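You operate a simulated robot arm through the tools that you are given. There is no shell and no other tool.

You run a simulated robot arm. Do the job below in one go: nothing can be reset, and whatever is moved stays where it is left.

JOB
Polish the patch on the plate in the holder, then read its gloss.
Fine: felt pad with polish from the tin; pad and gloss meter go back. Set down upright: felt pad, gloss meter. A coat counts when it lies all over at full strength: go over it till it gets no stronger.
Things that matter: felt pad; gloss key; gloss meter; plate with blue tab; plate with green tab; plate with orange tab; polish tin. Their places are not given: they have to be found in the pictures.

It is judged by the outcome, as a careful person would: the job done as asked, and still so three seconds after it is handed in. It fails if anything else is knocked over, pushed out of place, dropped, spilled or broken.

ROBOT AND FRAMES
A 6-joint arm with a four-finger gripper, fixed in place. Base frame: the origin is at the foot of the arm, x ahead of it, y to its left, z up. Units: mm, degrees, N and s.
With the tool pointing down near the work surface it reaches from about 500 to 900 mm from the base axis. Its first joint turns from -166.0 to 166.0 degrees. Payload 3.43 kg.
The TCP is the grasp point between the finger pads, 30 mm short of the fingertips. In the tool frame z runs along the fingers and y along their closing line. Largest opening 120 mm; the body of the gripper starts 85 mm behind the TCP.
Orientation is told as [roll, pitch, yaw] about the base's x, y, z axes, in that order, counted from this pose: with the fingers straight down and closing along the base's y, the tool's x points along the base's -x, its y along +y and its z along -z.

CONTROLS
- The arm moves only by the tool send_rows. Its argument "steps" is a list that holds one entry, the list of rows, each a list of 7 numbers: the turn, a rotation vector about the tool's x, y, z in units of 90 degrees (1.0 is 90 degrees), then the shift along the tool's x, y, z in units of 400 mm (1.0 is 400 mm), then the opening, from 0 (shut) to 1 (fully open). In form: [[[wx, wy, wz, dx, dy, dz, hand], ...]]. A call has 1 to 20 rows; each row is the pose to reach, as a shift and turn from the pose commanded when the call began, along the tool's axes at that moment. A call with a number of a shift or a turn outside -1 to 1 is refused whole. A row lasts 0.2 s, in which the tool goes at most 50 mm and 8.6 degrees; a call with a longer step from one row to the next is refused whole, and so is a gripper value outside its range. A pose out of reach is approached as far as the arm can. The call stops where the force on the tool passes 70 N (or 10 N more than at its start, if that is more) or the arm is blocked; 0.2 s more then pass. Each finger halts on what it meets, pressing with about 43 N; the grip force reading is that of the motor and also rises with nothing between the fingers. The clock runs only during rows and for 0.2 s after the last one: add rows that repeat a pose to give the fingers time. It gives the time, the measured TCP pose, the force on the tool (base axes), the opening and the grip force at its end, in the units of the frame above (readings bear some noise), with the torque about the TCP (base axes, N m) and any sound that the robot's microphone picked up.
- Cameras (640 x 400 px; columns grow to the right, rows downward): "scene" is fixed at [400.8, -500.6, 1417.2]; the picture's right is [-0.21, 0.98, 0.00], its down [0.86, 0.18, -0.48] and it looks along [-0.47, -0.10, -0.88] (base axes); focal length 310 px, centre (320, 200). "wrist" rides on the gripper at [71, -17, -121] in the tool frame; the picture's right is [0.23, 0.97, 0.00], its down [-0.81, 0.19, -0.55] and it looks along [-0.54, 0.13, 0.83] (tool axes); focal length 275 px, centre (320, 200).
- camera(camera): a new picture of that camera. The clock stands still meanwhile.
- slide_trunk(by): slides the trunk up (or, below 0, down) by that many mm; the arm rides with it, the base frame stays. It gives what a move gives, with no picture.
- probe_pixels(camera, pixels): for up to 12 pixels [column, row] of the newest picture of that camera ("zoom" is the newest enlarged one), the place [x, y, z] in the base frame of the surface seen there, good to about 2 mm. The clock stands still meanwhile.
- enlarge(camera, box): a new picture of the part [left, top, right, bottom] of that camera's present view, enlarged. The clock stands still meanwhile.
- close_job(): hands the job in; it is judged then, once.

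Open the gripper and draw the arm clear of the work before you hand the job in, unless the task says otherwise.

The tools are called after "Call:" by a JSON object that holds its "api" and its "payload". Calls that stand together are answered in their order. send_rows: Moves the arm, as the interface text tells. Its arguments: {"type":"object","properties":{"steps":{"type":"array","items":{"type":"array","items":{"type":"array","items":{"type":"number"}}}}},"required":["steps"]} The other tools are called the same way: slide_trunk (by) slides the trunk up or down; camera (camera) takes a picture; probe_pixels (camera, pixels) gives the place of the surface under pixels of a picture; enlarge (camera, box) takes an enlarged picture of a part of a camera's view; close_job () hands the job in.

At the start:

```text
time_s: 0.0
position: [174.3, -420.6, 1154.1]
tool_rot: [0.0, 0.0, 0.1]
wrist_force: [0.3, -0.3, 0.6]
ft_torque: [0.01, 0.03, 0.02]
gripper_width: 120.3
grip_force: 0.1
trunk travel left (down, up): [-175.0, 365.0]
```

scene: 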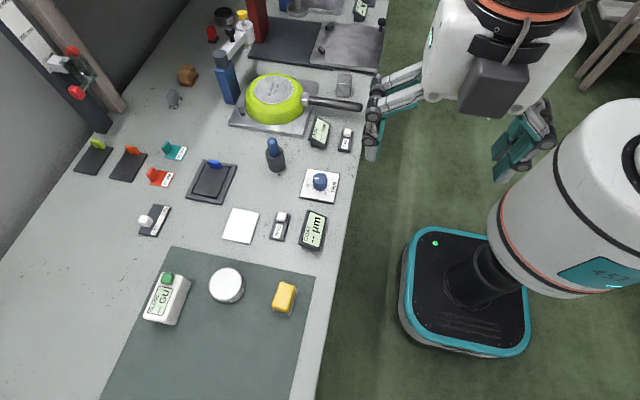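
wrist: 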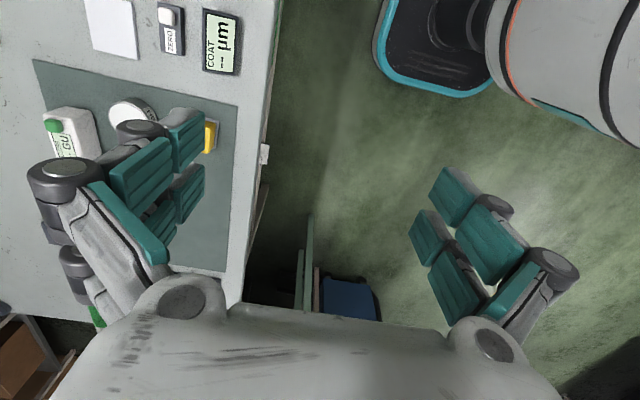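

I start by looking closer at the bench: the mat area with meter (165,300), tin (227,285), yellow pad (284,298) and the plates around (210,180).

Call:
{"api": "enlarge", "payload": {"camera": "scene", "box": [100, 230, 340, 380]}}

Call:
{"api": "enlarge", "payload": {"camera": "scene", "box": [60, 110, 380, 310]}}

```text
2.67 times, centred on (220, 305) of scene
```

zoom: 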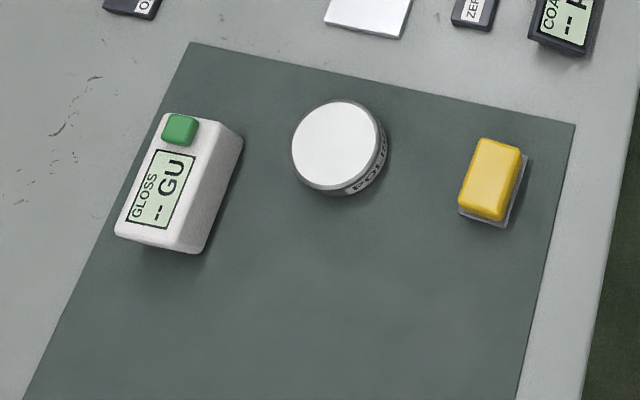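

```text
2.00 times, centred on (220, 210) of scene
```

zoom: 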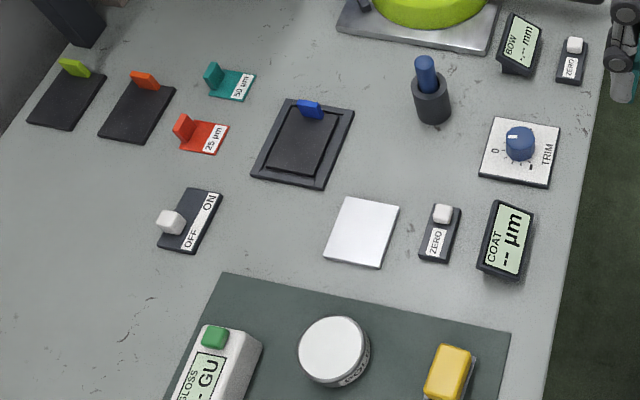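

The blue-tab plate sits in the holder at about (210,180); the meter with green key, tin and yellow pad are on the mat. I probe their places.

Call:
{"api": "probe_pixels", "payload": {"camera": "scene", "pixels": [[168, 279], [165, 300], [178, 300], [227, 285], [215, 275], [240, 285], [284, 295], [280, 312], [210, 182], [214, 164], [190, 200], [260, 330]]}}

Call:
{"api": "enlarge", "payload": {"camera": "scene", "box": [170, 145, 250, 215]}}

Call:
{"api": "enlarge", "payload": {"camera": "scene", "box": [200, 255, 310, 325]}}

Call:
{"api": "enlarge", "payload": {"camera": "scene", "box": [130, 260, 210, 330]}}

```text
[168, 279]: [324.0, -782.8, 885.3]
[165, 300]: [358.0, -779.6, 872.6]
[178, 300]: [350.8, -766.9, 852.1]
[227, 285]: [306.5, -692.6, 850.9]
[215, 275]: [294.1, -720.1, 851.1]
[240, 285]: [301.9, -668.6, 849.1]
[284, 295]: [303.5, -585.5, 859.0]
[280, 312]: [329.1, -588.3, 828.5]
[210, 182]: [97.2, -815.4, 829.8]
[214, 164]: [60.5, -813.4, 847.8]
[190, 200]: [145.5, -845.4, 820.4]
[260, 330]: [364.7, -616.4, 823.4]
```

```text
5.71 times, centred on (210, 180) of scene
```

zoom: 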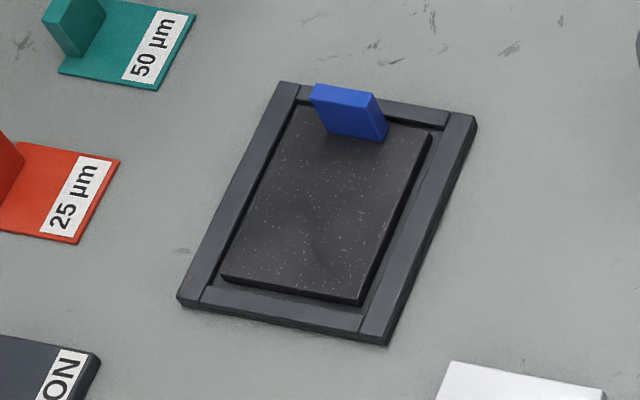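

```text
5.71 times, centred on (255, 290) of scene
```

zoom: 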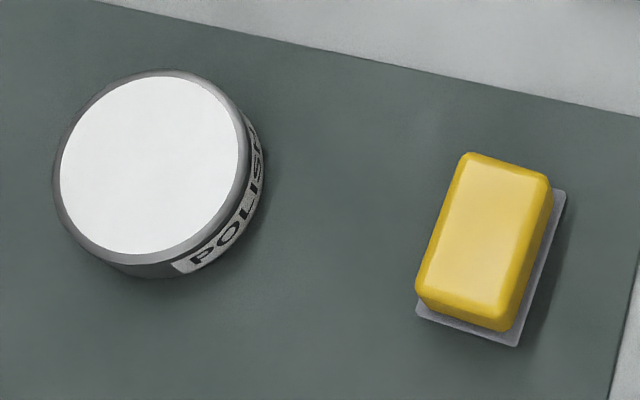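

```text
5.71 times, centred on (170, 295) of scene
```

zoom: 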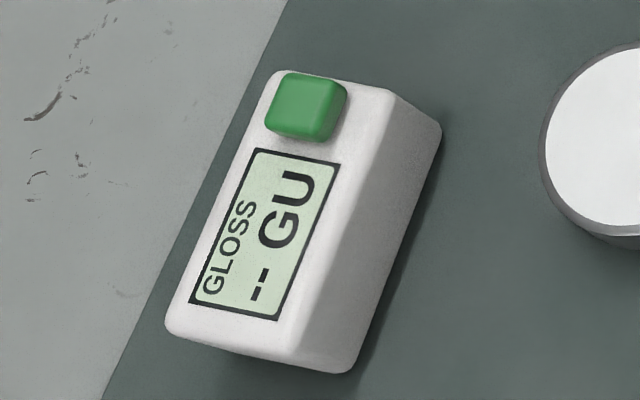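

Meter zoom is newest; I probe its top corners, key and body edges.

Call:
{"api": "probe_pixels", "payload": {"camera": "zoom", "pixels": [[285, 78], [385, 95], [175, 325], [290, 350], [435, 130], [350, 365], [310, 100], [300, 125], [275, 115], [335, 95], [330, 250], [400, 200]]}}

Call:
{"api": "enlarge", "payload": {"camera": "scene", "box": [250, 265, 320, 325]}}

```text
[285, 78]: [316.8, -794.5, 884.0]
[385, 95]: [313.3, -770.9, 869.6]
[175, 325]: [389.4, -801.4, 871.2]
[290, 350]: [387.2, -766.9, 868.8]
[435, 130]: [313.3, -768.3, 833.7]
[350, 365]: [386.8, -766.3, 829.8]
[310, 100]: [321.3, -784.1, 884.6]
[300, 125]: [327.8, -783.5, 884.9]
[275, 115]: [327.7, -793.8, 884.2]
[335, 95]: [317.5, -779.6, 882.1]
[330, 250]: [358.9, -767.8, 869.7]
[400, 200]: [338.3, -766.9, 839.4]
```

```text
6.67 times, centred on (285, 295) of scene
```

zoom: 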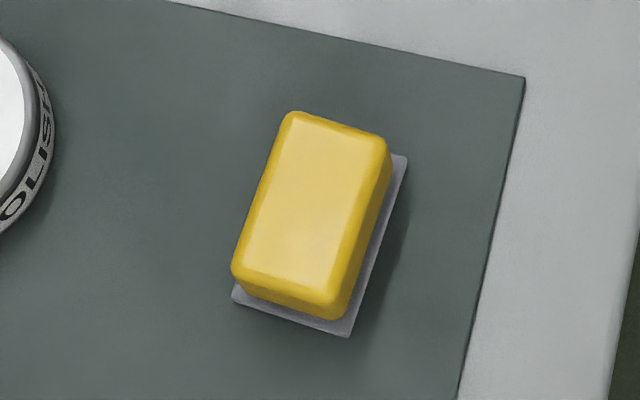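

Now the pad's corners and edges in this zoom.

Call:
{"api": "probe_pixels", "payload": {"camera": "zoom", "pixels": [[300, 118], [380, 145], [240, 270], [325, 295], [405, 157], [348, 335], [234, 297], [315, 200], [375, 215], [285, 297], [395, 190], [290, 310]]}}

Call:
{"api": "enlarge", "payload": {"camera": "scene", "box": [180, 150, 240, 205]}}

```text
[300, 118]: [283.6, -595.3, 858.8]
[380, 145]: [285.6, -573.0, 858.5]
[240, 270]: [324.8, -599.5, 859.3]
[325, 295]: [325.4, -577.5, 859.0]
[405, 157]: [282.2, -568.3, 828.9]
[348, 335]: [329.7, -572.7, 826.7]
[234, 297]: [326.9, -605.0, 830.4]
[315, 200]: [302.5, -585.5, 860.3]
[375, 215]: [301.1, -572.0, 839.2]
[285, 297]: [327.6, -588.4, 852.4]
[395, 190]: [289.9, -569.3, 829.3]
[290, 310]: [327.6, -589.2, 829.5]
```

```text
7.27 times, centred on (210, 178) of scene
```

zoom: 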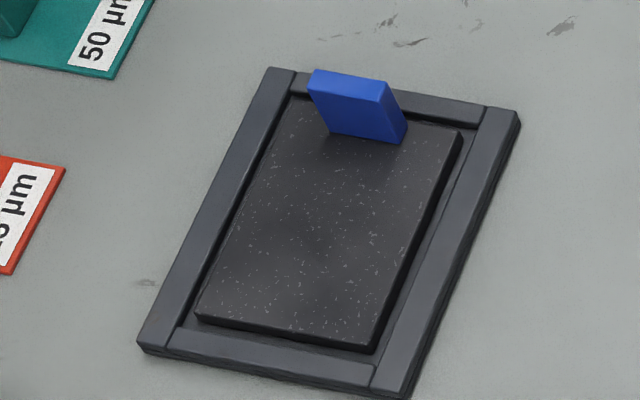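

Probing the plate's corners, the holder frame and the blue tab in this zoom.

Call:
{"api": "probe_pixels", "payload": {"camera": "zoom", "pixels": [[300, 110], [460, 135], [200, 312], [372, 345], [320, 75], [380, 85], [400, 125], [330, 130], [300, 220], [270, 75], [515, 115], [145, 340]]}}

Call:
{"api": "enlarge", "payload": {"camera": "scene", "box": [195, 255, 255, 310]}}

```text
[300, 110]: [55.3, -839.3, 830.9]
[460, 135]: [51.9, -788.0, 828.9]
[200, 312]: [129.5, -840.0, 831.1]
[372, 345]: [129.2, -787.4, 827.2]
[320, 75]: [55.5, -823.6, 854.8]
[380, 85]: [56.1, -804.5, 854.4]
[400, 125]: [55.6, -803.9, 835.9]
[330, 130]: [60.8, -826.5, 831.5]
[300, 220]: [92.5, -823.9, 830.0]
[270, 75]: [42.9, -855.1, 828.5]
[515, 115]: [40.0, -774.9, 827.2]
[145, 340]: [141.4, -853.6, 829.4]
```

```text
7.27 times, centred on (225, 282) of scene
```

zoom: 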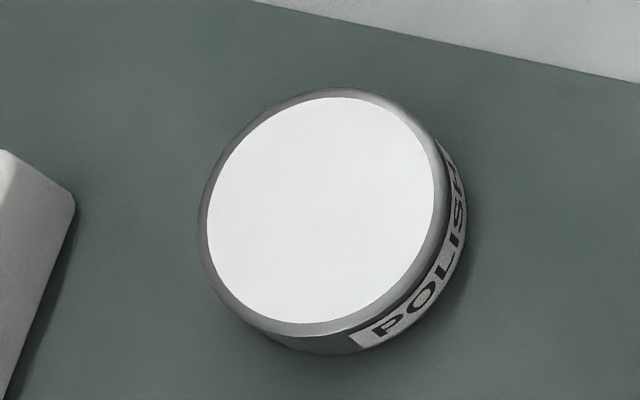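

Probing the tin's rim, polish surface and the mat around it.

Call:
{"api": "probe_pixels", "payload": {"camera": "zoom", "pixels": [[335, 92], [203, 230], [437, 200], [300, 332], [320, 210], [335, 105], [215, 230], [425, 200], [300, 315], [455, 200], [500, 330], [340, 340]]}}

```text
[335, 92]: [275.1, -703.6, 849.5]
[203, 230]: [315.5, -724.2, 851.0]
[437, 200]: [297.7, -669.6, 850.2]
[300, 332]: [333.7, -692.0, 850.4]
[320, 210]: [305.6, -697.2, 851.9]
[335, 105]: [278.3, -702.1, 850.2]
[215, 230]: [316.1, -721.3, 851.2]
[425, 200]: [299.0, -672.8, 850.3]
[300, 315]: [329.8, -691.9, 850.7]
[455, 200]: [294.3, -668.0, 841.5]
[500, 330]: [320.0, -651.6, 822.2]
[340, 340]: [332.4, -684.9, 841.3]
```

Tin polish is flush at z≈851 around (304.5,-697), plate top z≈830 spans x 52–130, y -840…-787. I fly the open gripper high above the plate to look at the patch with the wrist camera.

Call:
{"api": "send_rows", "payload": {"steps": [[[0, 0, 0, 0.041, -0.0998, 0.0435, 1], [0, 0, 0, 0.082, -0.1997, 0.087, 1], [0, 0, 0, 0.123, -0.2995, 0.1306, 1], [0, 0, 0, 0.164, -0.3994, 0.1741, 1], [0, 0, 0, 0.205, -0.4992, 0.2176, 1], [0, 0, 0, 0.246, -0.599, 0.2612, 1], [0, 0, 0, 0.2876, -0.699, 0.3047, 1], [0, 0, 0, 0.3286, -0.7988, 0.3482, 1], [0, 0, 0, 0.3697, -0.8986, 0.3918, 1], [0, 0, 0, 0.4108, -0.9985, 0.4353, 1], [0, 0, 0, 0.4108, -0.9985, 0.4353, 1]]]}}

Call:
{"api": "camera", "payload": {"camera": "wrist"}}

Call:
{"api": "camera", "payload": {"camera": "scene"}}

```text
time_s: 2.4
position: [9.9, -823.7, 979.9]
tool_rot: [0.0, 0.0, 0.1]
wrist_force: [0.1, -0.2, -0.7]
ft_torque: [0.04, -0.02, 0.03]
gripper_width: 120.0
grip_force: 0.1
trunk travel left (down, up): [-175.0, 365.0]
```

```text
taken
```

wrist: 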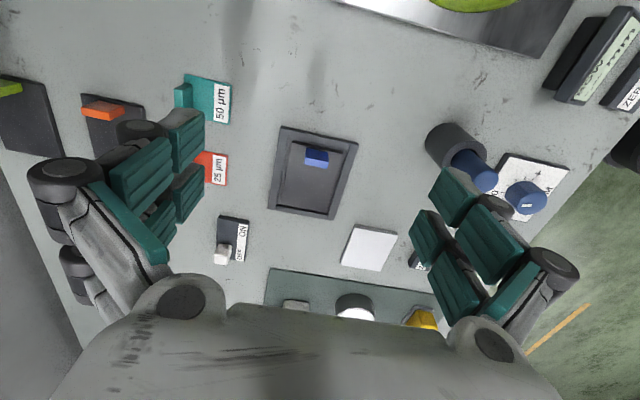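

```text
taken
```

scene: 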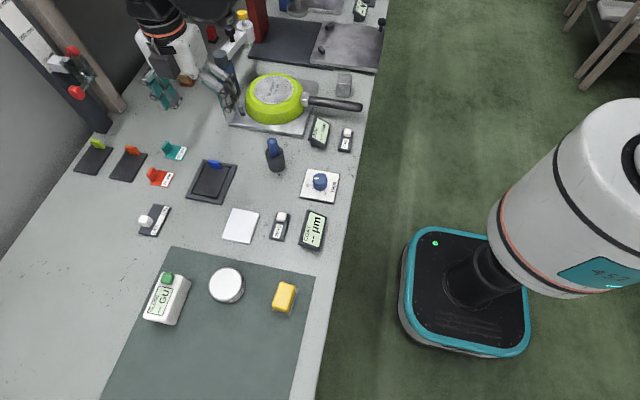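

The wrist camera sees the plate at about (312,172). I enlarge it to find the patch.

Call:
{"api": "enlarge", "payload": {"camera": "wrist", "box": [260, 115, 370, 230]}}

```text
3.48 times, centred on (315, 172) of wrist
```

zoom: 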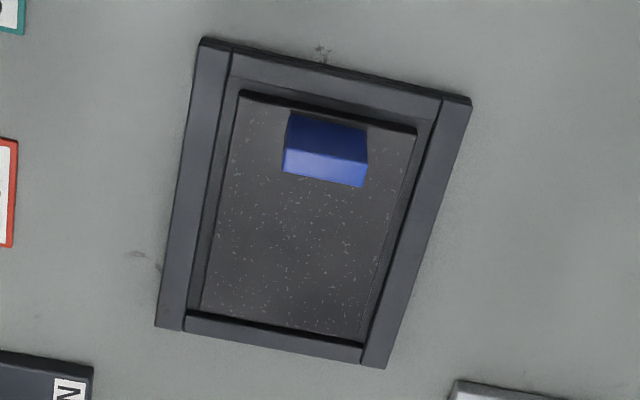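

I probe plate surface, inner gap and frame bars in this zoom for heights.

Call:
{"api": "probe_pixels", "payload": {"camera": "zoom", "pixels": [[245, 100], [410, 140], [207, 305], [355, 330], [300, 250], [285, 150], [365, 180], [292, 115], [362, 128], [200, 200], [410, 260], [270, 335]]}}

Call:
{"api": "probe_pixels", "payload": {"camera": "scene", "pixels": [[240, 225], [222, 60], [243, 15], [275, 150], [165, 300], [284, 295], [227, 285], [150, 218], [160, 215], [75, 90], [170, 95], [260, 20]]}}

```text
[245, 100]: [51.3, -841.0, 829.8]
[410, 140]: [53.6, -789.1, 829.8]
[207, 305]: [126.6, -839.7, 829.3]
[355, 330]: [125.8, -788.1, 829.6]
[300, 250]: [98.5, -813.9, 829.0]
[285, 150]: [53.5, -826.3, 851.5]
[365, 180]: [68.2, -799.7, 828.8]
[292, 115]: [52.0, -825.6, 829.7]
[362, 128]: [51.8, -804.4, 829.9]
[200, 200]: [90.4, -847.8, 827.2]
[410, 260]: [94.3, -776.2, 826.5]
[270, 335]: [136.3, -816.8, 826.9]
```

```text
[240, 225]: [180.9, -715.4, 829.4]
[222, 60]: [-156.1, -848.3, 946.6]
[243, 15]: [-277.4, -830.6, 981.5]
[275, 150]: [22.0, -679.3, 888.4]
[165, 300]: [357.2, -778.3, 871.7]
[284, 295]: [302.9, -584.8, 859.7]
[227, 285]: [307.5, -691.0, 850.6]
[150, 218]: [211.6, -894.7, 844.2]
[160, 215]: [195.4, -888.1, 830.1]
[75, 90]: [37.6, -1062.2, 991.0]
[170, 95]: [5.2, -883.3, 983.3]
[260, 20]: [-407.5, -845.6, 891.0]
```

Plate top is z≈829.5, x 51–129, y -841…-787; the frame is ~2.5 mm lower. No distinct mark is visible, so I'll cover the plate face. Next I move above the pad at (304.5,-586.6), turning about -5.8° to line up with it.

Call:
{"api": "send_rows", "payload": {"steps": [[[0, 0, 0.008, -0.092, 0.0741, 0.00625, 1], [0, 0, 0.016, -0.184, 0.1482, 0.0125, 1], [0, 0, 0.024, -0.276, 0.2223, 0.01875, 1], [0, 0, 0.032, -0.368, 0.2964, 0.025, 1], [0, 0, 0.04, -0.46, 0.3705, 0.03125, 1], [0, 0, 0.048, -0.552, 0.4446, 0.0375, 1], [0, 0, 0.056, -0.644, 0.5186, 0.04375, 1], [0, 0, 0.0644, -0.736, 0.5927, 0.05, 1], [0, 0, 0.0644, -0.736, 0.5927, 0.05, 1], [0, 0, 0.0644, -0.736, 0.5927, 0.05, 1]]]}}

Call:
{"api": "camera", "payload": {"camera": "wrist"}}

```text
time_s: 4.6
position: [304.5, -586.8, 961.6]
tool_rot: [0.0, 0.0, -5.9]
wrist_force: [-0.4, -1.2, -1.2]
ft_torque: [0.01, -0.01, -0.01]
gripper_width: 119.9
grip_force: 0.1
trunk travel left (down, up): [-175.0, 365.0]
```

```text
taken
```

wrist: 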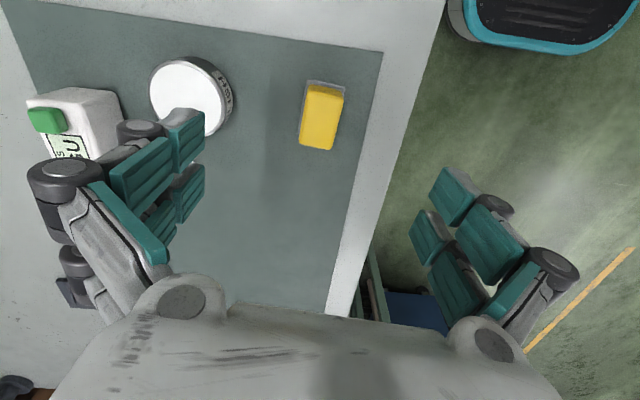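

I'm above the pad; enlarging it at (322,115) to check center and orientation before going down.

Call:
{"api": "enlarge", "payload": {"camera": "wrist", "box": [280, 65, 370, 165]}}

```text
4.00 times, centred on (325, 115) of wrist
```

zoom: 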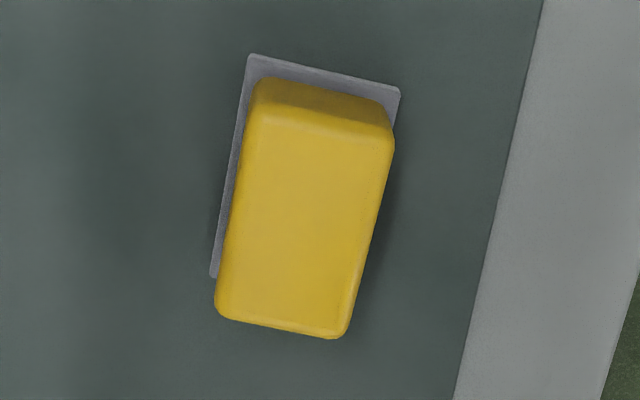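

Call:
{"api": "probe_pixels", "payload": {"camera": "zoom", "pixels": [[251, 58], [397, 90], [212, 276], [262, 120], [388, 145], [220, 310], [342, 333], [300, 220], [240, 68], [320, 95], [228, 250], [450, 200]]}}

```text
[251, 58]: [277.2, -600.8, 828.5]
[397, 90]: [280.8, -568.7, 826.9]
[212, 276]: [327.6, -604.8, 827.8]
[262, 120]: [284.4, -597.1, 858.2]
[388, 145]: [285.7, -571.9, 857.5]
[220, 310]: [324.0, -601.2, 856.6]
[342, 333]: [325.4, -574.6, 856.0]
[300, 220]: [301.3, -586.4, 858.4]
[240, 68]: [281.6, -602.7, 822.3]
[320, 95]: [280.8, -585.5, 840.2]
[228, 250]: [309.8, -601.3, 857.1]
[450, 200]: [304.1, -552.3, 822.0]
```

Pad centre ≈(303.8,-586.8), yaw ≈ -5°, felt top z≈828, block top z≈858. I narrow the opening to ~65 mm (to clear the tin), and descend to TCP z≈862.

Call:
{"api": "send_rows", "payload": {"steps": [[[0, 0, -0.008, 0.0018, 0, 0.05, 0.55], [0, 0, -0.008, 0.0018, 0, 0.1, 0.55], [0, 0, -0.008, 0.0018, 0, 0.15, 0.55], [0, 0, -0.008, 0.0018, 0, 0.2, 0.55], [0, 0, -0.008, 0.0018, 0, 0.23, 0.55], [0, 0, -0.008, 0.0018, 0, 0.249, 0.55], [0, 0, -0.008, 0.0018, 0, 0.249, 0.55]]]}}

Call:
{"api": "camera", "payload": {"camera": "wrist"}}

```text
time_s: 6.2
position: [303.1, -583.9, 859.1]
tool_rot: [0.0, 0.1, -5.2]
wrist_force: [-0.6, 0.0, -0.3]
ft_torque: [0.02, 0.03, 0.01]
gripper_width: 65.8
grip_force: 0.1
trunk travel left (down, up): [-175.0, 365.0]
```

```text
taken
```

wrist: 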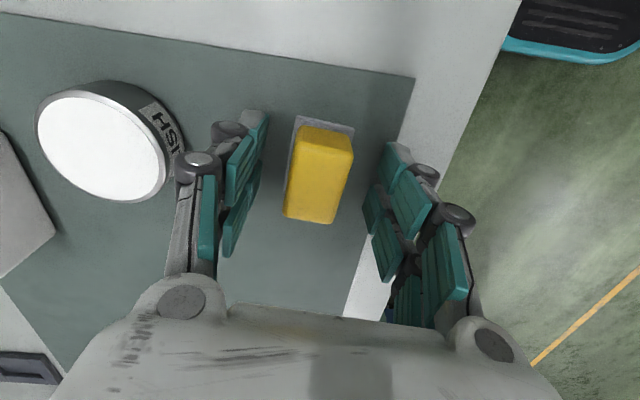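

The reading says z≈859 (a bit low, noise likely). I repeat the pose with a 2 mm lift to check reading noise before closing.

Call:
{"api": "send_rows", "payload": {"steps": [[[0, 0, 0, 0, 0, -0.005, 0.55], [0, 0, 0, 0, 0, -0.005, 0.55]]]}}

Call:
{"api": "send_rows", "payload": {"steps": [[[0, 0, 0, 0, 0, 0, 0.55]]]}}

Call:
{"api": "enlarge", "payload": {"camera": "wrist", "box": [210, 80, 430, 270]}}

```text
time_s: 6.8
position: [302.5, -583.3, 861.6]
tool_rot: [0.0, -0.1, -5.1]
wrist_force: [0.3, -0.2, -0.7]
ft_torque: [0.02, 0.02, -0.02]
gripper_width: 66.1
grip_force: 0.0
trunk travel left (down, up): [-175.0, 365.0]
```

```text
time_s: 7.2
position: [303.9, -585.3, 860.4]
tool_rot: [0.0, 0.0, -5.0]
wrist_force: [0.5, -0.9, -0.4]
ft_torque: [0.05, 0.0, 0.0]
gripper_width: 66.0
grip_force: 0.1
trunk travel left (down, up): [-175.0, 365.0]
```

```text
2.11 times, centred on (320, 175) of wrist
```

zoom: 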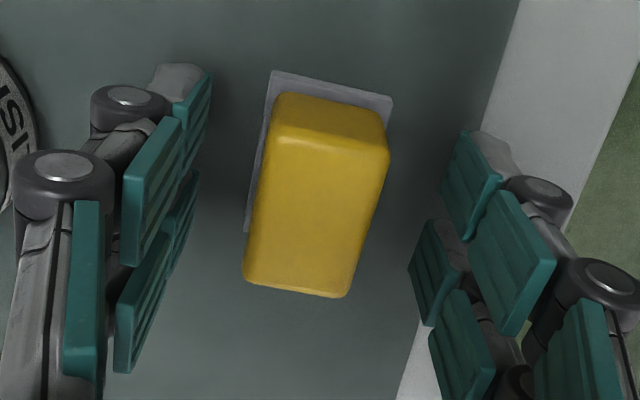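

Readings scatter 1–2 mm; the pad is centred between the fingers. I close on the yellow block.

Call:
{"api": "send_rows", "payload": {"steps": [[[0, 0, 0, 0, 0, 0, 0.4], [0, 0, 0, 0, 0, 0, 0.3], [0, 0, 0, 0, 0, 0, 0.2], [0, 0, 0, 0, 0, 0, 0], [0, 0, 0, 0, 0, 0, 0], [0, 0, 0, 0, 0, 0, 0]]]}}

Call:
{"api": "camera", "payload": {"camera": "wrist"}}

```text
time_s: 8.6
position: [303.1, -584.7, 861.0]
tool_rot: [0.1, 0.1, -5.1]
wrist_force: [-0.7, -0.4, 0.4]
ft_torque: [-0.01, 0.08, 0.02]
gripper_width: 29.2
grip_force: 42.8
trunk travel left (down, up): [-175.0, 365.0]
```

```text
taken
```

wrist: 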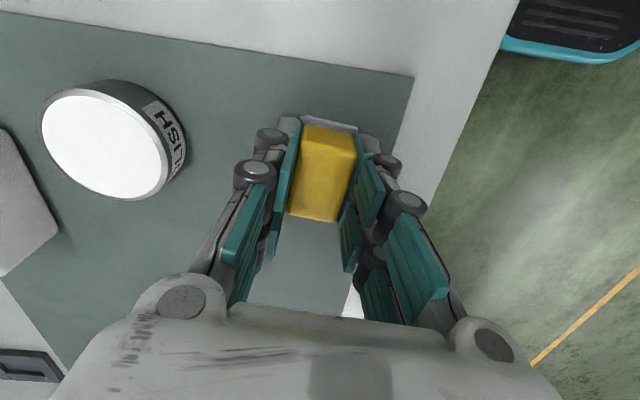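

Gripped at 29 mm width with 43 N. I lift 60 mm and turn to yaw 0.

Call:
{"api": "send_rows", "payload": {"steps": [[[0, 0, 0, 0, 0, -0.02, 0], [0, 0, 0, 0, 0, -0.05, 0], [0, 0, -0.03, 0, 0, -0.1, 0], [0, 0, -0.0567, 0, 0, -0.15, 0], [0, 0, -0.0567, 0, 0, -0.15, 0]]]}}

Call:
{"api": "camera", "payload": {"camera": "wrist"}}

```text
time_s: 9.8
position: [304.5, -583.9, 922.4]
tool_rot: [0.0, 0.0, 0.0]
wrist_force: [0.0, 0.1, -0.6]
ft_torque: [0.01, -0.02, -0.01]
gripper_width: 29.5
grip_force: 42.8
trunk travel left (down, up): [-175.0, 365.0]
```

```text
taken
```

wrist: 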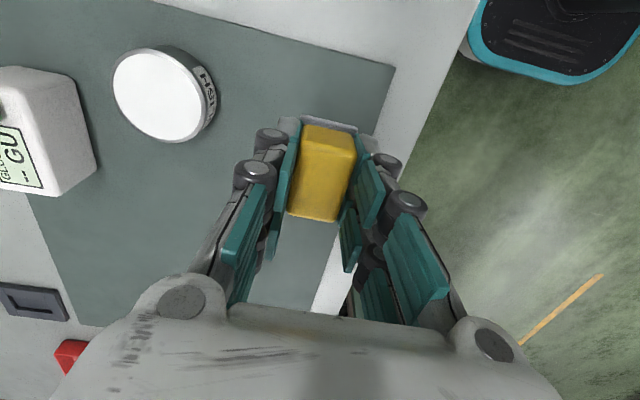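

The pad hangs squarely in the grip. I carry it over the tin centre (304.5,-697).

Call:
{"api": "send_rows", "payload": {"steps": [[[0, 0, 0, -0.0025, -0.07, 0, 0], [0, 0, 0, -0.0025, -0.16, 0, 0], [0, 0, 0, -0.0025, -0.24, 0, 0], [0, 0, 0, -0.0025, -0.2795, 0, 0], [0, 0, 0, -0.0025, -0.2795, 0, 0]]]}}

Call:
{"api": "camera", "payload": {"camera": "wrist"}}

Call:
{"api": "camera", "payload": {"camera": "scene"}}

```text
time_s: 11.0
position: [306.0, -698.8, 921.1]
tool_rot: [0.0, 0.0, 0.0]
wrist_force: [0.3, -0.1, -0.7]
ft_torque: [0.01, 0.0, -0.01]
gripper_width: 29.4
grip_force: 43.1
trunk travel left (down, up): [-175.0, 365.0]
```

```text
taken
```

wrist: 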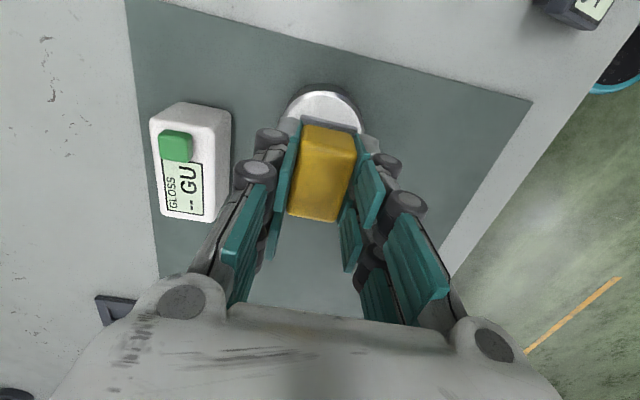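

```text
taken
```

scene: 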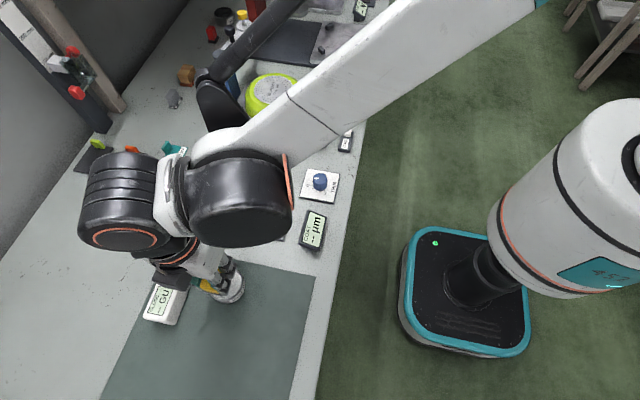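

Pad bottom is ~882, polish ~851. I lower 28 mm, then in 1.5 mm steps watching force.

Call:
{"api": "send_rows", "payload": {"steps": [[[0, 0, 0, 0, 0, 0.025, 0], [0, 0, 0, 0, 0, 0.05, 0], [0, 0, 0, 0, 0, 0.07, 0], [0, 0, 0, 0, 0, 0.07, 0]]]}}

Call:
{"api": "send_rows", "payload": {"steps": [[[0, 0, 0, 0, 0, 0.004, 0], [0, 0, 0, 0, 0, 0.004, 0]]]}}

Call:
{"api": "send_rows", "payload": {"steps": [[[0, 0, 0, 0, 0, 0.004, 0], [0, 0, 0, 0, 0, 0.004, 0]]]}}

```text
time_s: 12.0
position: [304.5, -696.3, 893.3]
tool_rot: [0.0, -0.1, 0.0]
wrist_force: [0.3, 1.2, 0.4]
ft_torque: [0.0, -0.01, 0.0]
gripper_width: 29.2
grip_force: 43.1
trunk travel left (down, up): [-175.0, 365.0]
```

```text
time_s: 12.6
position: [304.5, -696.4, 892.0]
tool_rot: [-0.1, -0.1, 0.0]
wrist_force: [-0.5, -0.6, -0.7]
ft_torque: [-0.01, -0.02, 0.0]
gripper_width: 29.3
grip_force: 43.4
trunk travel left (down, up): [-175.0, 365.0]
```

```text
time_s: 13.2
position: [305.4, -695.3, 890.6]
tool_rot: [0.0, 0.1, 0.0]
wrist_force: [0.0, -0.4, -1.1]
ft_torque: [0.04, 0.0, -0.02]
gripper_width: 29.1
grip_force: 43.2
trunk travel left (down, up): [-175.0, 365.0]
```

No contact force yet at z≈890.6; I continue down in small steps.

Call:
{"api": "send_rows", "payload": {"steps": [[[0, 0, 0, 0, 0, 0.003, 0], [0, 0, 0, 0, 0, 0.003, 0]]]}}

Call:
{"api": "send_rows", "payload": {"steps": [[[0, 0, 0, 0, 0, 0.003, 0], [0, 0, 0, 0, 0, 0.003, 0]]]}}

Call:
{"api": "enlarge", "payload": {"camera": "scene", "box": [190, 250, 260, 310]}}

```text
time_s: 13.8
position: [305.9, -695.2, 889.2]
tool_rot: [0.0, -0.1, 0.1]
wrist_force: [0.3, 0.5, -0.9]
ft_torque: [0.0, 0.02, -0.01]
gripper_width: 29.3
grip_force: 43.4
trunk travel left (down, up): [-175.0, 365.0]
```

```text
time_s: 14.4
position: [305.4, -695.4, 888.5]
tool_rot: [0.1, 0.1, 0.0]
wrist_force: [0.6, 0.3, -1.4]
ft_torque: [0.03, 0.0, 0.0]
gripper_width: 29.3
grip_force: 42.9
trunk travel left (down, up): [-175.0, 365.0]
```

```text
6.67 times, centred on (225, 280) of scene
```

zoom: 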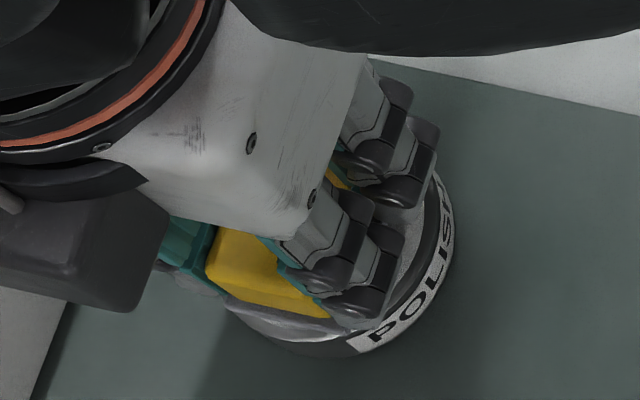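

The felt looks almost on the polish. I continue at ~1 mm steps until a contact force appears.

Call:
{"api": "send_rows", "payload": {"steps": [[[0, 0, 0, 0, 0, 0.0025, 0], [0, 0, 0, 0, 0, 0.0025, 0]]]}}

Call:
{"api": "send_rows", "payload": {"steps": [[[0, 0, 0, 0, 0, 0.0025, 0], [0, 0, 0, 0, 0, 0.0025, 0]]]}}

```text
time_s: 15.0
position: [304.6, -694.8, 888.0]
tool_rot: [0.0, 0.0, 0.0]
wrist_force: [3.0, -2.4, 7.6]
ft_torque: [-0.17, -0.05, 0.03]
gripper_width: 29.5
grip_force: 42.6
trunk travel left (down, up): [-175.0, 365.0]
```

```text
time_s: 15.6
position: [303.7, -695.2, 887.9]
tool_rot: [0.0, 0.0, -0.1]
wrist_force: [5.1, -8.2, 22.9]
ft_torque: [-0.36, -0.1, 0.03]
gripper_width: 29.2
grip_force: 43.1
trunk travel left (down, up): [-175.0, 365.0]
```

Contact: 23 N on the polish. I hold briefly at ~10–15 N, then lift straight up.

Call:
{"api": "send_rows", "payload": {"steps": [[[0, 0, 0, 0, 0, -0.0015, 0], [0, 0, 0, 0, 0, -0.0015, 0], [0, 0, 0, 0, 0, -0.0015, 0], [0, 0, 0, 0, 0, -0.02, 0], [0, 0, 0, 0, 0, -0.06, 0], [0, 0, 0, 0, 0, -0.1, 0], [0, 0, 0, 0, 0, -0.1, 0]]]}}

Call:
{"api": "camera", "payload": {"camera": "wrist"}}

Call:
{"api": "enlarge", "payload": {"camera": "scene", "box": [180, 240, 280, 320]}}

```text
time_s: 17.2
position: [304.3, -696.0, 925.9]
tool_rot: [0.0, -0.1, 0.0]
wrist_force: [0.3, -0.4, -0.3]
ft_torque: [-0.03, 0.01, -0.01]
gripper_width: 29.4
grip_force: 42.8
trunk travel left (down, up): [-175.0, 365.0]
```

```text
taken
```

wrist: 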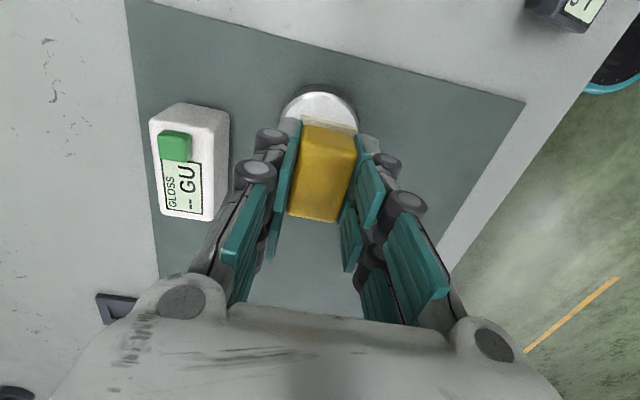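

```text
5.00 times, centred on (230, 280) of scene
```

zoom: 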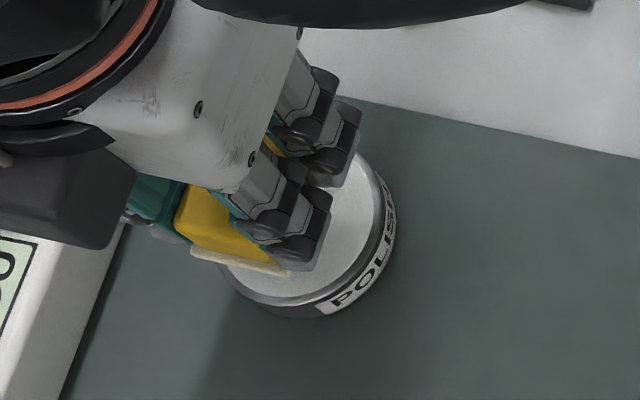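

The felt has turned cream-coloured, so it carries polish. I carry it high over the plate at about (96,-814.5).

Call:
{"api": "send_rows", "payload": {"steps": [[[0, 0, 0, 0.087, -0.0496, 0, 0], [0, 0, 0, 0.174, -0.0991, 0, 0], [0, 0, 0, 0.261, -0.1487, 0, 0], [0, 0, 0, 0.348, -0.1982, 0, 0], [0, 0, 0, 0.435, -0.2478, 0, 0], [0, 0, 0, 0.5218, -0.2973, 0, 0], [0, 0, 0, 0.5218, -0.2973, 0, 0]]]}}

Call:
{"api": "camera", "payload": {"camera": "wrist"}}

Call:
{"api": "camera", "payload": {"camera": "scene"}}

```text
time_s: 18.8
position: [94.6, -814.2, 927.8]
tool_rot: [-0.1, 0.0, 0.0]
wrist_force: [0.0, 0.4, -0.7]
ft_torque: [0.04, 0.01, -0.01]
gripper_width: 29.7
grip_force: 42.6
trunk travel left (down, up): [-175.0, 365.0]
```

```text
taken
```

wrist: 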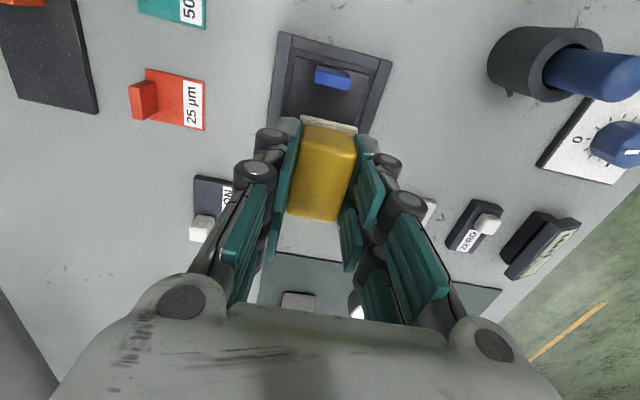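

```text
taken
```

scene: 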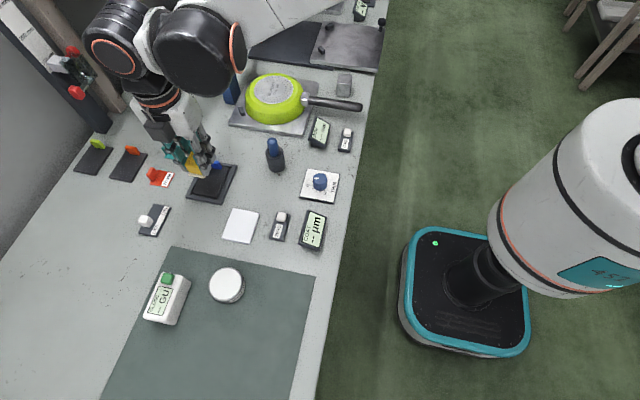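

The pad hovers over the plate, clear of the blue tab. I lower 55 mm, then creep to contact.

Call:
{"api": "send_rows", "payload": {"steps": [[[0, 0, 0, 0, 0, 0.04, 0], [0, 0, 0, 0, 0, 0.08, 0], [0, 0, 0, 0, 0, 0.115, 0], [0, 0, 0, 0, 0, 0.1375, 0], [0, 0, 0, 0, 0, 0.1375, 0]]]}}

Call:
{"api": "send_rows", "payload": {"steps": [[[0, 0, 0, 0, 0, 0.004, 0], [0, 0, 0, 0, 0, 0.004, 0]]]}}

Call:
{"api": "camera", "payload": {"camera": "wrist"}}

Call:
{"api": "enlarge", "payload": {"camera": "scene", "box": [160, 120, 260, 220]}}

```text
time_s: 20.0
position: [97.2, -815.0, 871.4]
tool_rot: [-0.1, 0.0, 0.0]
wrist_force: [-0.2, 1.6, -0.7]
ft_torque: [-0.02, 0.03, 0.01]
gripper_width: 29.5
grip_force: 43.8
trunk travel left (down, up): [-175.0, 365.0]
```

```text
time_s: 20.6
position: [96.4, -814.8, 870.1]
tool_rot: [0.0, 0.0, 0.0]
wrist_force: [0.0, 0.3, -1.2]
ft_torque: [0.0, 0.02, 0.05]
gripper_width: 29.5
grip_force: 42.8
trunk travel left (down, up): [-175.0, 365.0]
```

```text
taken
```

wrist: 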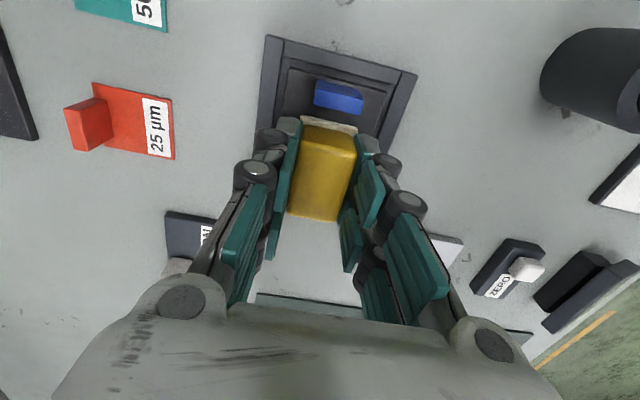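

```text
4.00 times, centred on (210, 170) of scene
```

zoom: 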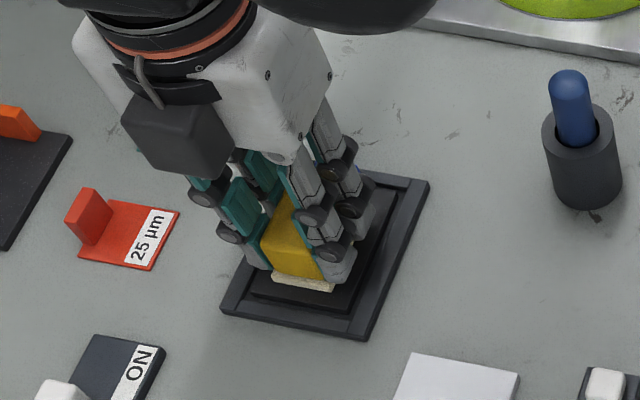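

Still no contact at z≈870; I creep down about 1 mm at a time.

Call:
{"api": "send_rows", "payload": {"steps": [[[0, 0, 0, 0, 0, 0.0035, 0], [0, 0, 0, 0, 0, 0.0035, 0]]]}}

Call:
{"api": "send_rows", "payload": {"steps": [[[0, 0, 0, 0, 0, 0.0025, 0], [0, 0, 0, 0, 0, 0.0025, 0]]]}}

Call:
{"api": "send_rows", "payload": {"steps": [[[0, 0, 0, 0, 0, 0.0025, 0], [0, 0, 0, 0, 0, 0.0025, 0]]]}}

```text
time_s: 21.2
position: [95.8, -815.0, 867.8]
tool_rot: [0.0, 0.1, 0.1]
wrist_force: [0.2, -0.1, 1.1]
ft_torque: [-0.05, 0.04, -0.03]
gripper_width: 29.4
grip_force: 43.0
trunk travel left (down, up): [-175.0, 365.0]
```

```text
time_s: 21.8
position: [96.6, -813.5, 868.2]
tool_rot: [-0.1, 0.0, 0.0]
wrist_force: [0.6, -5.9, 13.4]
ft_torque: [-0.19, 0.06, -0.02]
gripper_width: 29.4
grip_force: 42.9
trunk travel left (down, up): [-175.0, 365.0]
```

```text
time_s: 22.4
position: [95.4, -813.8, 867.8]
tool_rot: [-0.1, 0.1, 0.0]
wrist_force: [1.8, -10.4, 27.2]
ft_torque: [-0.34, 0.03, 0.04]
gripper_width: 29.5
grip_force: 42.9
trunk travel left (down, up): [-175.0, 365.0]
```

27 N contact. I ease off ~0.8 mm and make a short test stroke toward -x/+x to see the drag forces.

Call:
{"api": "send_rows", "payload": {"steps": [[[0, 0, 0, 0, 0, -0.002, 0], [0, 0, 0, 0.01, 0, -0.002, 0], [0, 0, 0, 0.0225, 0, -0.002, 0], [0, 0, 0, 0.0225, 0, -0.002, 0]]]}}

Call:
{"api": "send_rows", "payload": {"steps": [[[0, 0, 0, -0.01, 0, 0, 0], [0, 0, 0, -0.0225, 0, 0, 0], [0, 0, 0, -0.035, 0, 0, 0], [0, 0, 0, -0.0475, 0, 0, 0]]]}}

Call:
{"api": "camera", "payload": {"camera": "wrist"}}

Call:
{"api": "enlarge", "payload": {"camera": "scene", "box": [160, 120, 260, 220]}}

```text
time_s: 23.4
position: [87.7, -811.7, 867.6]
tool_rot: [0.0, 0.0, 0.0]
wrist_force: [7.5, 2.0, 17.9]
ft_torque: [0.13, -0.23, -0.04]
gripper_width: 29.1
grip_force: 42.8
trunk travel left (down, up): [-175.0, 365.0]
```

```text
time_s: 24.4
position: [105.9, -814.0, 868.2]
tool_rot: [-0.1, 0.1, 0.0]
wrist_force: [-4.5, 0.0, 13.8]
ft_torque: [0.05, 0.28, 0.01]
gripper_width: 29.2
grip_force: 43.2
trunk travel left (down, up): [-175.0, 365.0]
```

```text
taken
```

wrist: 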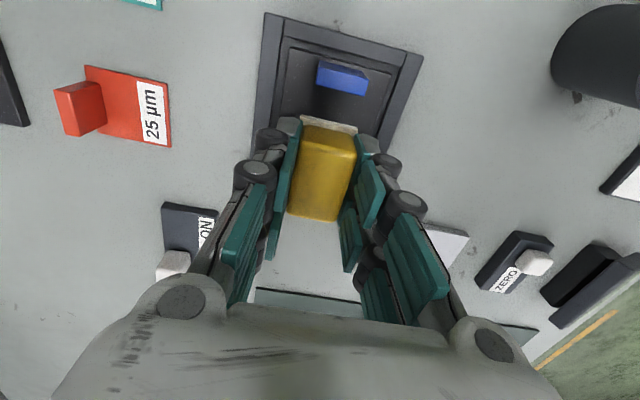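

```text
4.00 times, centred on (210, 170) of scene
```

zoom: 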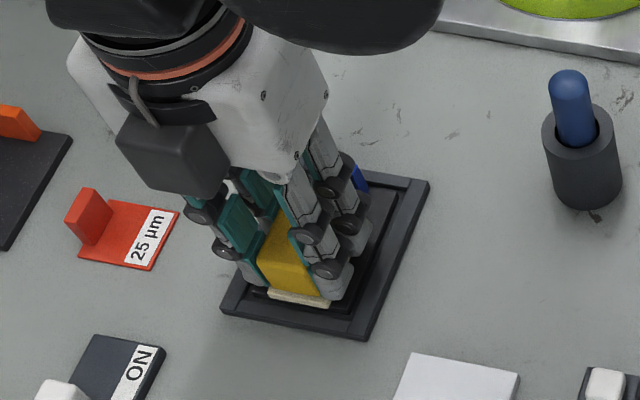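

Drag ~7 N at ~15 N press and the holder stays put. I raster the pad over the whole plate face.

Call:
{"api": "send_rows", "payload": {"steps": [[[0, 0, 0, 0, -0.0125, 0, 0], [0, 0, 0, 0, -0.026, 0, 0], [0, 0, 0, 0.0125, -0.026, 0, 0], [0, 0, 0, 0.025, -0.026, 0, 0], [0, 0, 0, 0.0375, -0.026, 0, 0], [0, 0, 0, 0.0475, -0.026, 0, 0], [0, 0, 0, 0.0475, -0.013, 0, 0], [0, 0, 0, 0.0475, 0, 0, 0], [0, 0, 0, 0.035, 0, 0, 0], [0, 0, 0, 0.0225, 0, 0, 0], [0, 0, 0, 0.01, 0, 0, 0], [0, 0, 0, 0, 0, 0, 0], [0, 0, 0, 0, 0.013, 0, 0], [0, 0, 0, 0, 0.026, 0, 0], [0, 0, 0, 0.0125, 0.026, 0, 0], [0, 0, 0, 0.025, 0.026, 0, 0], [0, 0, 0, 0.0375, 0.026, 0, 0], [0, 0, 0, 0.0475, 0.026, 0, 0], [0, 0, 0, 0.0475, 0.013, 0, 0], [0, 0, 0, 0.0475, 0, 0, 0]]]}}

Call:
{"api": "camera", "payload": {"camera": "wrist"}}

Call:
{"api": "enlarge", "payload": {"camera": "scene", "box": [160, 120, 260, 220]}}

```text
time_s: 28.6
position: [86.4, -813.5, 867.4]
tool_rot: [0.0, 0.0, 0.1]
wrist_force: [-1.1, 4.0, 10.1]
ft_torque: [0.19, 0.03, 0.02]
gripper_width: 29.2
grip_force: 42.8
trunk travel left (down, up): [-175.0, 365.0]
```

```text
taken
```

wrist: 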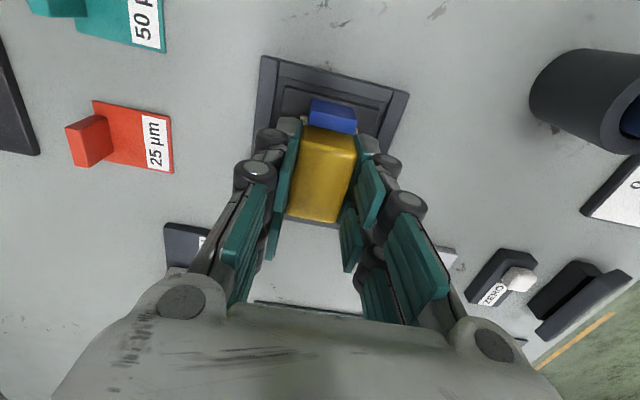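

```text
4.00 times, centred on (210, 170) of scene
```

zoom: 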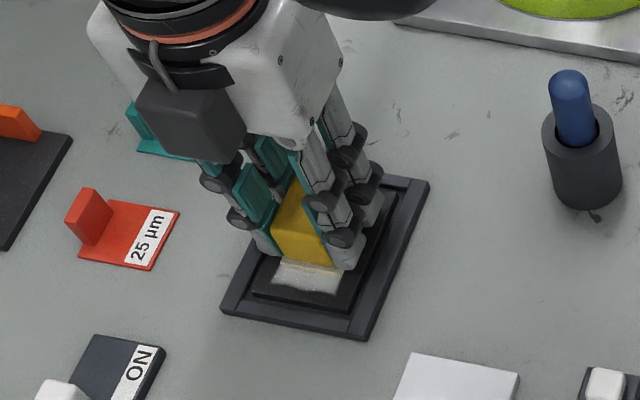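

A whitish coat appears on a patch in the middle of the plate. I lift and shift toward +x… actually straight up 60 mm and then look from the scene camera.

Call:
{"api": "send_rows", "payload": {"steps": [[[0, 0, 0, 0, 0, -0.02, 0], [0, 0, 0, 0, 0, -0.08, 0], [0, 0, 0, 0, 0, -0.15, 0], [0, 0, 0, 0.1, 0, -0.2, 0], [0, 0, 0, 0.2, 0, -0.25, 0], [0, 0, 0, 0.25, 0, -0.25, 0], [0, 0, 0, 0.25, 0, -0.25, 0]]]}}

Call:
{"api": "camera", "payload": {"camera": "wrist"}}

Call:
{"api": "enlarge", "payload": {"camera": "scene", "box": [175, 145, 245, 210]}}

```text
time_s: 30.2
position: [-13.5, -814.0, 966.7]
tool_rot: [0.1, 0.0, -0.1]
wrist_force: [0.2, -0.6, -1.9]
ft_torque: [0.03, -0.04, -0.02]
gripper_width: 29.5
grip_force: 43.0
trunk travel left (down, up): [-175.0, 365.0]
```

```text
taken
```

wrist: 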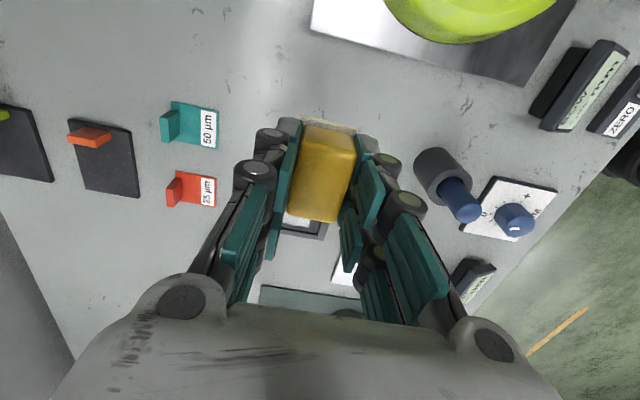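

```text
6.15 times, centred on (210, 178) of scene
```

zoom: 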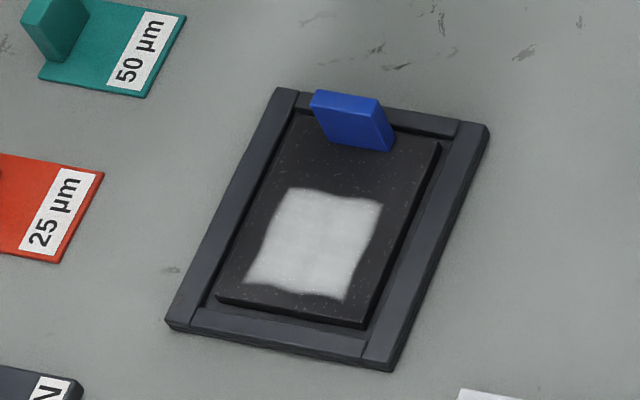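

The coated patch is now plain. I probe its corners and centre.

Call:
{"api": "probe_pixels", "payload": {"camera": "zoom", "pixels": [[290, 190], [380, 205], [247, 285], [347, 298], [315, 240], [300, 125], [440, 145], [218, 300], [368, 325], [393, 140], [335, 192], [300, 292]]}}

Call:
{"api": "enlarge", "payload": {"camera": "scene", "box": [190, 160, 230, 200]}}

```text
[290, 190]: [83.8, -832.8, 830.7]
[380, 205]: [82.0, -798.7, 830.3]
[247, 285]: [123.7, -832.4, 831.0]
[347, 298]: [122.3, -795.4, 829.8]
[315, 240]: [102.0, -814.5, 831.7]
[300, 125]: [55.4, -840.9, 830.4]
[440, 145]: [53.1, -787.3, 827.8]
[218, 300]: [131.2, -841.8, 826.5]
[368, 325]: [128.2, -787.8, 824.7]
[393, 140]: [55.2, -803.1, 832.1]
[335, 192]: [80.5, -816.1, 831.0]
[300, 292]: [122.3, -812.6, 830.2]
```

```text
10.00 times, centred on (210, 180) of scene
```

zoom: 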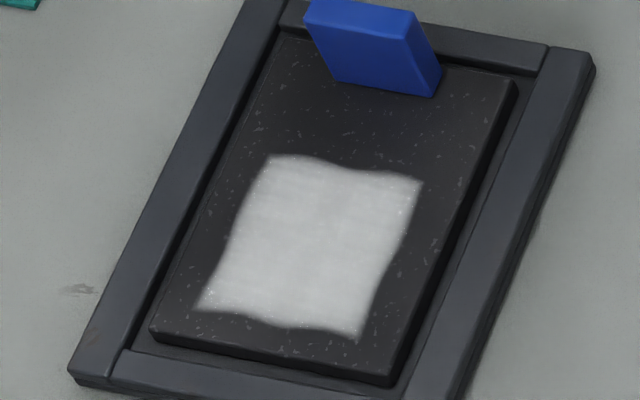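

The patch spans x≈81–123, y≈-833…-797, centred (102,-814.8); the coat is still translucent. I return to it and keep rubbing.

Call:
{"api": "send_rows", "payload": {"steps": [[[0, 0, 0, -0.1, 0, 0, 0], [0, 0, 0, -0.2, 0, 0, 0], [0, 0, 0, -0.2875, 0, 0, 0], [0, 0, 0, -0.2875, 0, 0.08, 0], [0, 0, 0, -0.2875, 0, 0.16, 0], [0, 0, 0, -0.2875, 0, 0.22, 0], [0, 0, 0, -0.2875, 0, 0.24, 0], [0, 0, 0, -0.2875, 0, 0.2505, 0], [0, 0, 0, -0.2875, -0.015, 0.2505, 0], [0, 0, 0, -0.2875, -0.03, 0.2505, 0], [0, 0, 0, -0.268, -0.03, 0.2505, 0], [0, 0, 0, -0.285, -0.03, 0.2505, 0], [0, 0, 0, -0.3025, -0.03, 0.2505, 0], [0, 0, 0, -0.3025, -0.01, 0.2505, 0], [0, 0, 0, -0.285, -0.01, 0.2505, 0], [0, 0, 0, -0.268, -0.01, 0.2505, 0], [0, 0, 0, -0.268, 0.01, 0.2505, 0], [0, 0, 0, -0.285, 0.01, 0.2505, 0], [0, 0, 0, -0.3025, 0.01, 0.2505, 0], [0, 0, 0, -0.3025, 0.028, 0.2505, 0]]]}}

Call:
{"api": "send_rows", "payload": {"steps": [[[0, 0, 0, 0.0175, 0, 0, 0], [0, 0, 0, 0.035, 0, 0, 0], [0, 0, 0, 0.035, -0.014, 0, 0], [0, 0, 0, 0.0175, -0.014, 0, 0], [0, 0, 0, 0, -0.014, 0, 0], [0, 0, 0, 0, -0.028, 0, 0], [0, 0, 0, 0.0175, -0.028, 0, 0], [0, 0, 0, 0.035, -0.028, 0, 0], [0, 0, 0, 0.035, -0.042, 0, 0], [0, 0, 0, 0.0175, -0.042, 0, 0], [0, 0, 0, 0, -0.042, 0, 0], [0, 0, 0, 0, -0.056, 0, 0], [0, 0, 0, 0.0175, -0.056, 0, 0], [0, 0, 0, 0.035, -0.056, 0, 0], [0, 0, 0, 0.035, -0.04, 0, 0], [0, 0, 0, 0.035, -0.028, 0, 0], [0, 0, 0, 0.035, -0.028, -0.03, 0]]]}}

Call:
{"api": "send_rows", "payload": {"steps": [[[0, 0, 0, 0, 0, -0.08, 0], [0, 0, 0, 0.05, 0, -0.15, 0], [0, 0, 0, 0.15, 0, -0.2, 0], [0, 0, 0, 0.24, 0, -0.22, 0], [0, 0, 0, 0.24, 0, -0.22, 0]]]}}

Call:
{"api": "enlarge", "payload": {"camera": "scene", "box": [190, 160, 230, 200]}}

```text
time_s: 34.4
position: [109.3, -803.2, 868.8]
tool_rot: [-0.1, 0.0, 0.0]
wrist_force: [-0.7, -8.0, 23.7]
ft_torque: [-0.25, 0.18, 0.0]
gripper_width: 29.3
grip_force: 43.0
trunk travel left (down, up): [-175.0, 365.0]
```

```text
time_s: 38.0
position: [95.1, -814.1, 878.9]
tool_rot: [0.0, 0.0, 0.1]
wrist_force: [1.6, -0.1, -0.1]
ft_torque: [-0.01, 0.02, -0.04]
gripper_width: 29.2
grip_force: 42.6
trunk travel left (down, up): [-175.0, 365.0]
```

```text
time_s: 39.2
position: [-1.6, -816.8, 966.5]
tool_rot: [0.0, 0.0, 0.0]
wrist_force: [-0.4, -0.2, -0.3]
ft_torque: [0.0, -0.04, 0.02]
gripper_width: 29.3
grip_force: 43.7
trunk travel left (down, up): [-175.0, 365.0]
```

```text
10.00 times, centred on (210, 180) of scene
```

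zoom: 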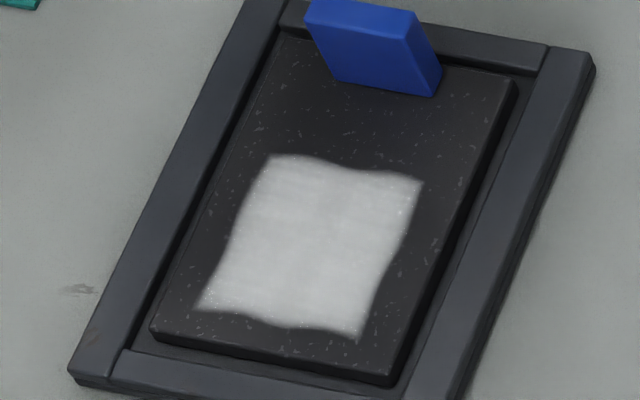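

The coat looks similar to before. I check the felt's colour now to see whether it still has polish.

Call:
{"api": "enlarge", "payload": {"camera": "wrist", "box": [270, 100, 380, 160]}}

Call:
{"api": "enlarge", "payload": {"camera": "scene", "box": [195, 170, 220, 195]}}

```text
5.82 times, centred on (325, 130) of wrist
```

zoom: 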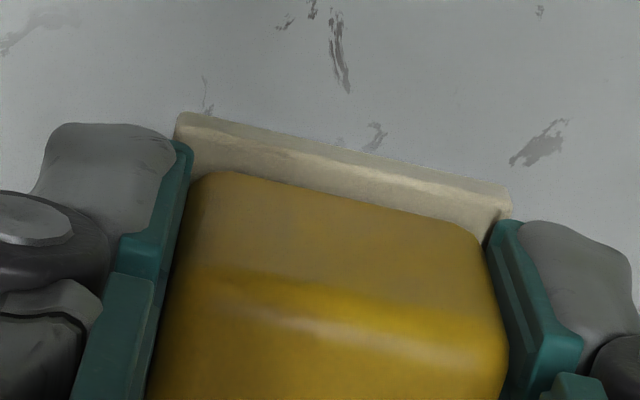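

```text
16.00 times, centred on (208, 182) of scene
```

zoom: 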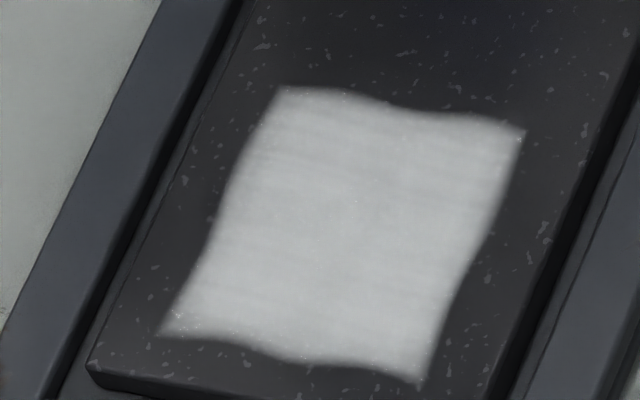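

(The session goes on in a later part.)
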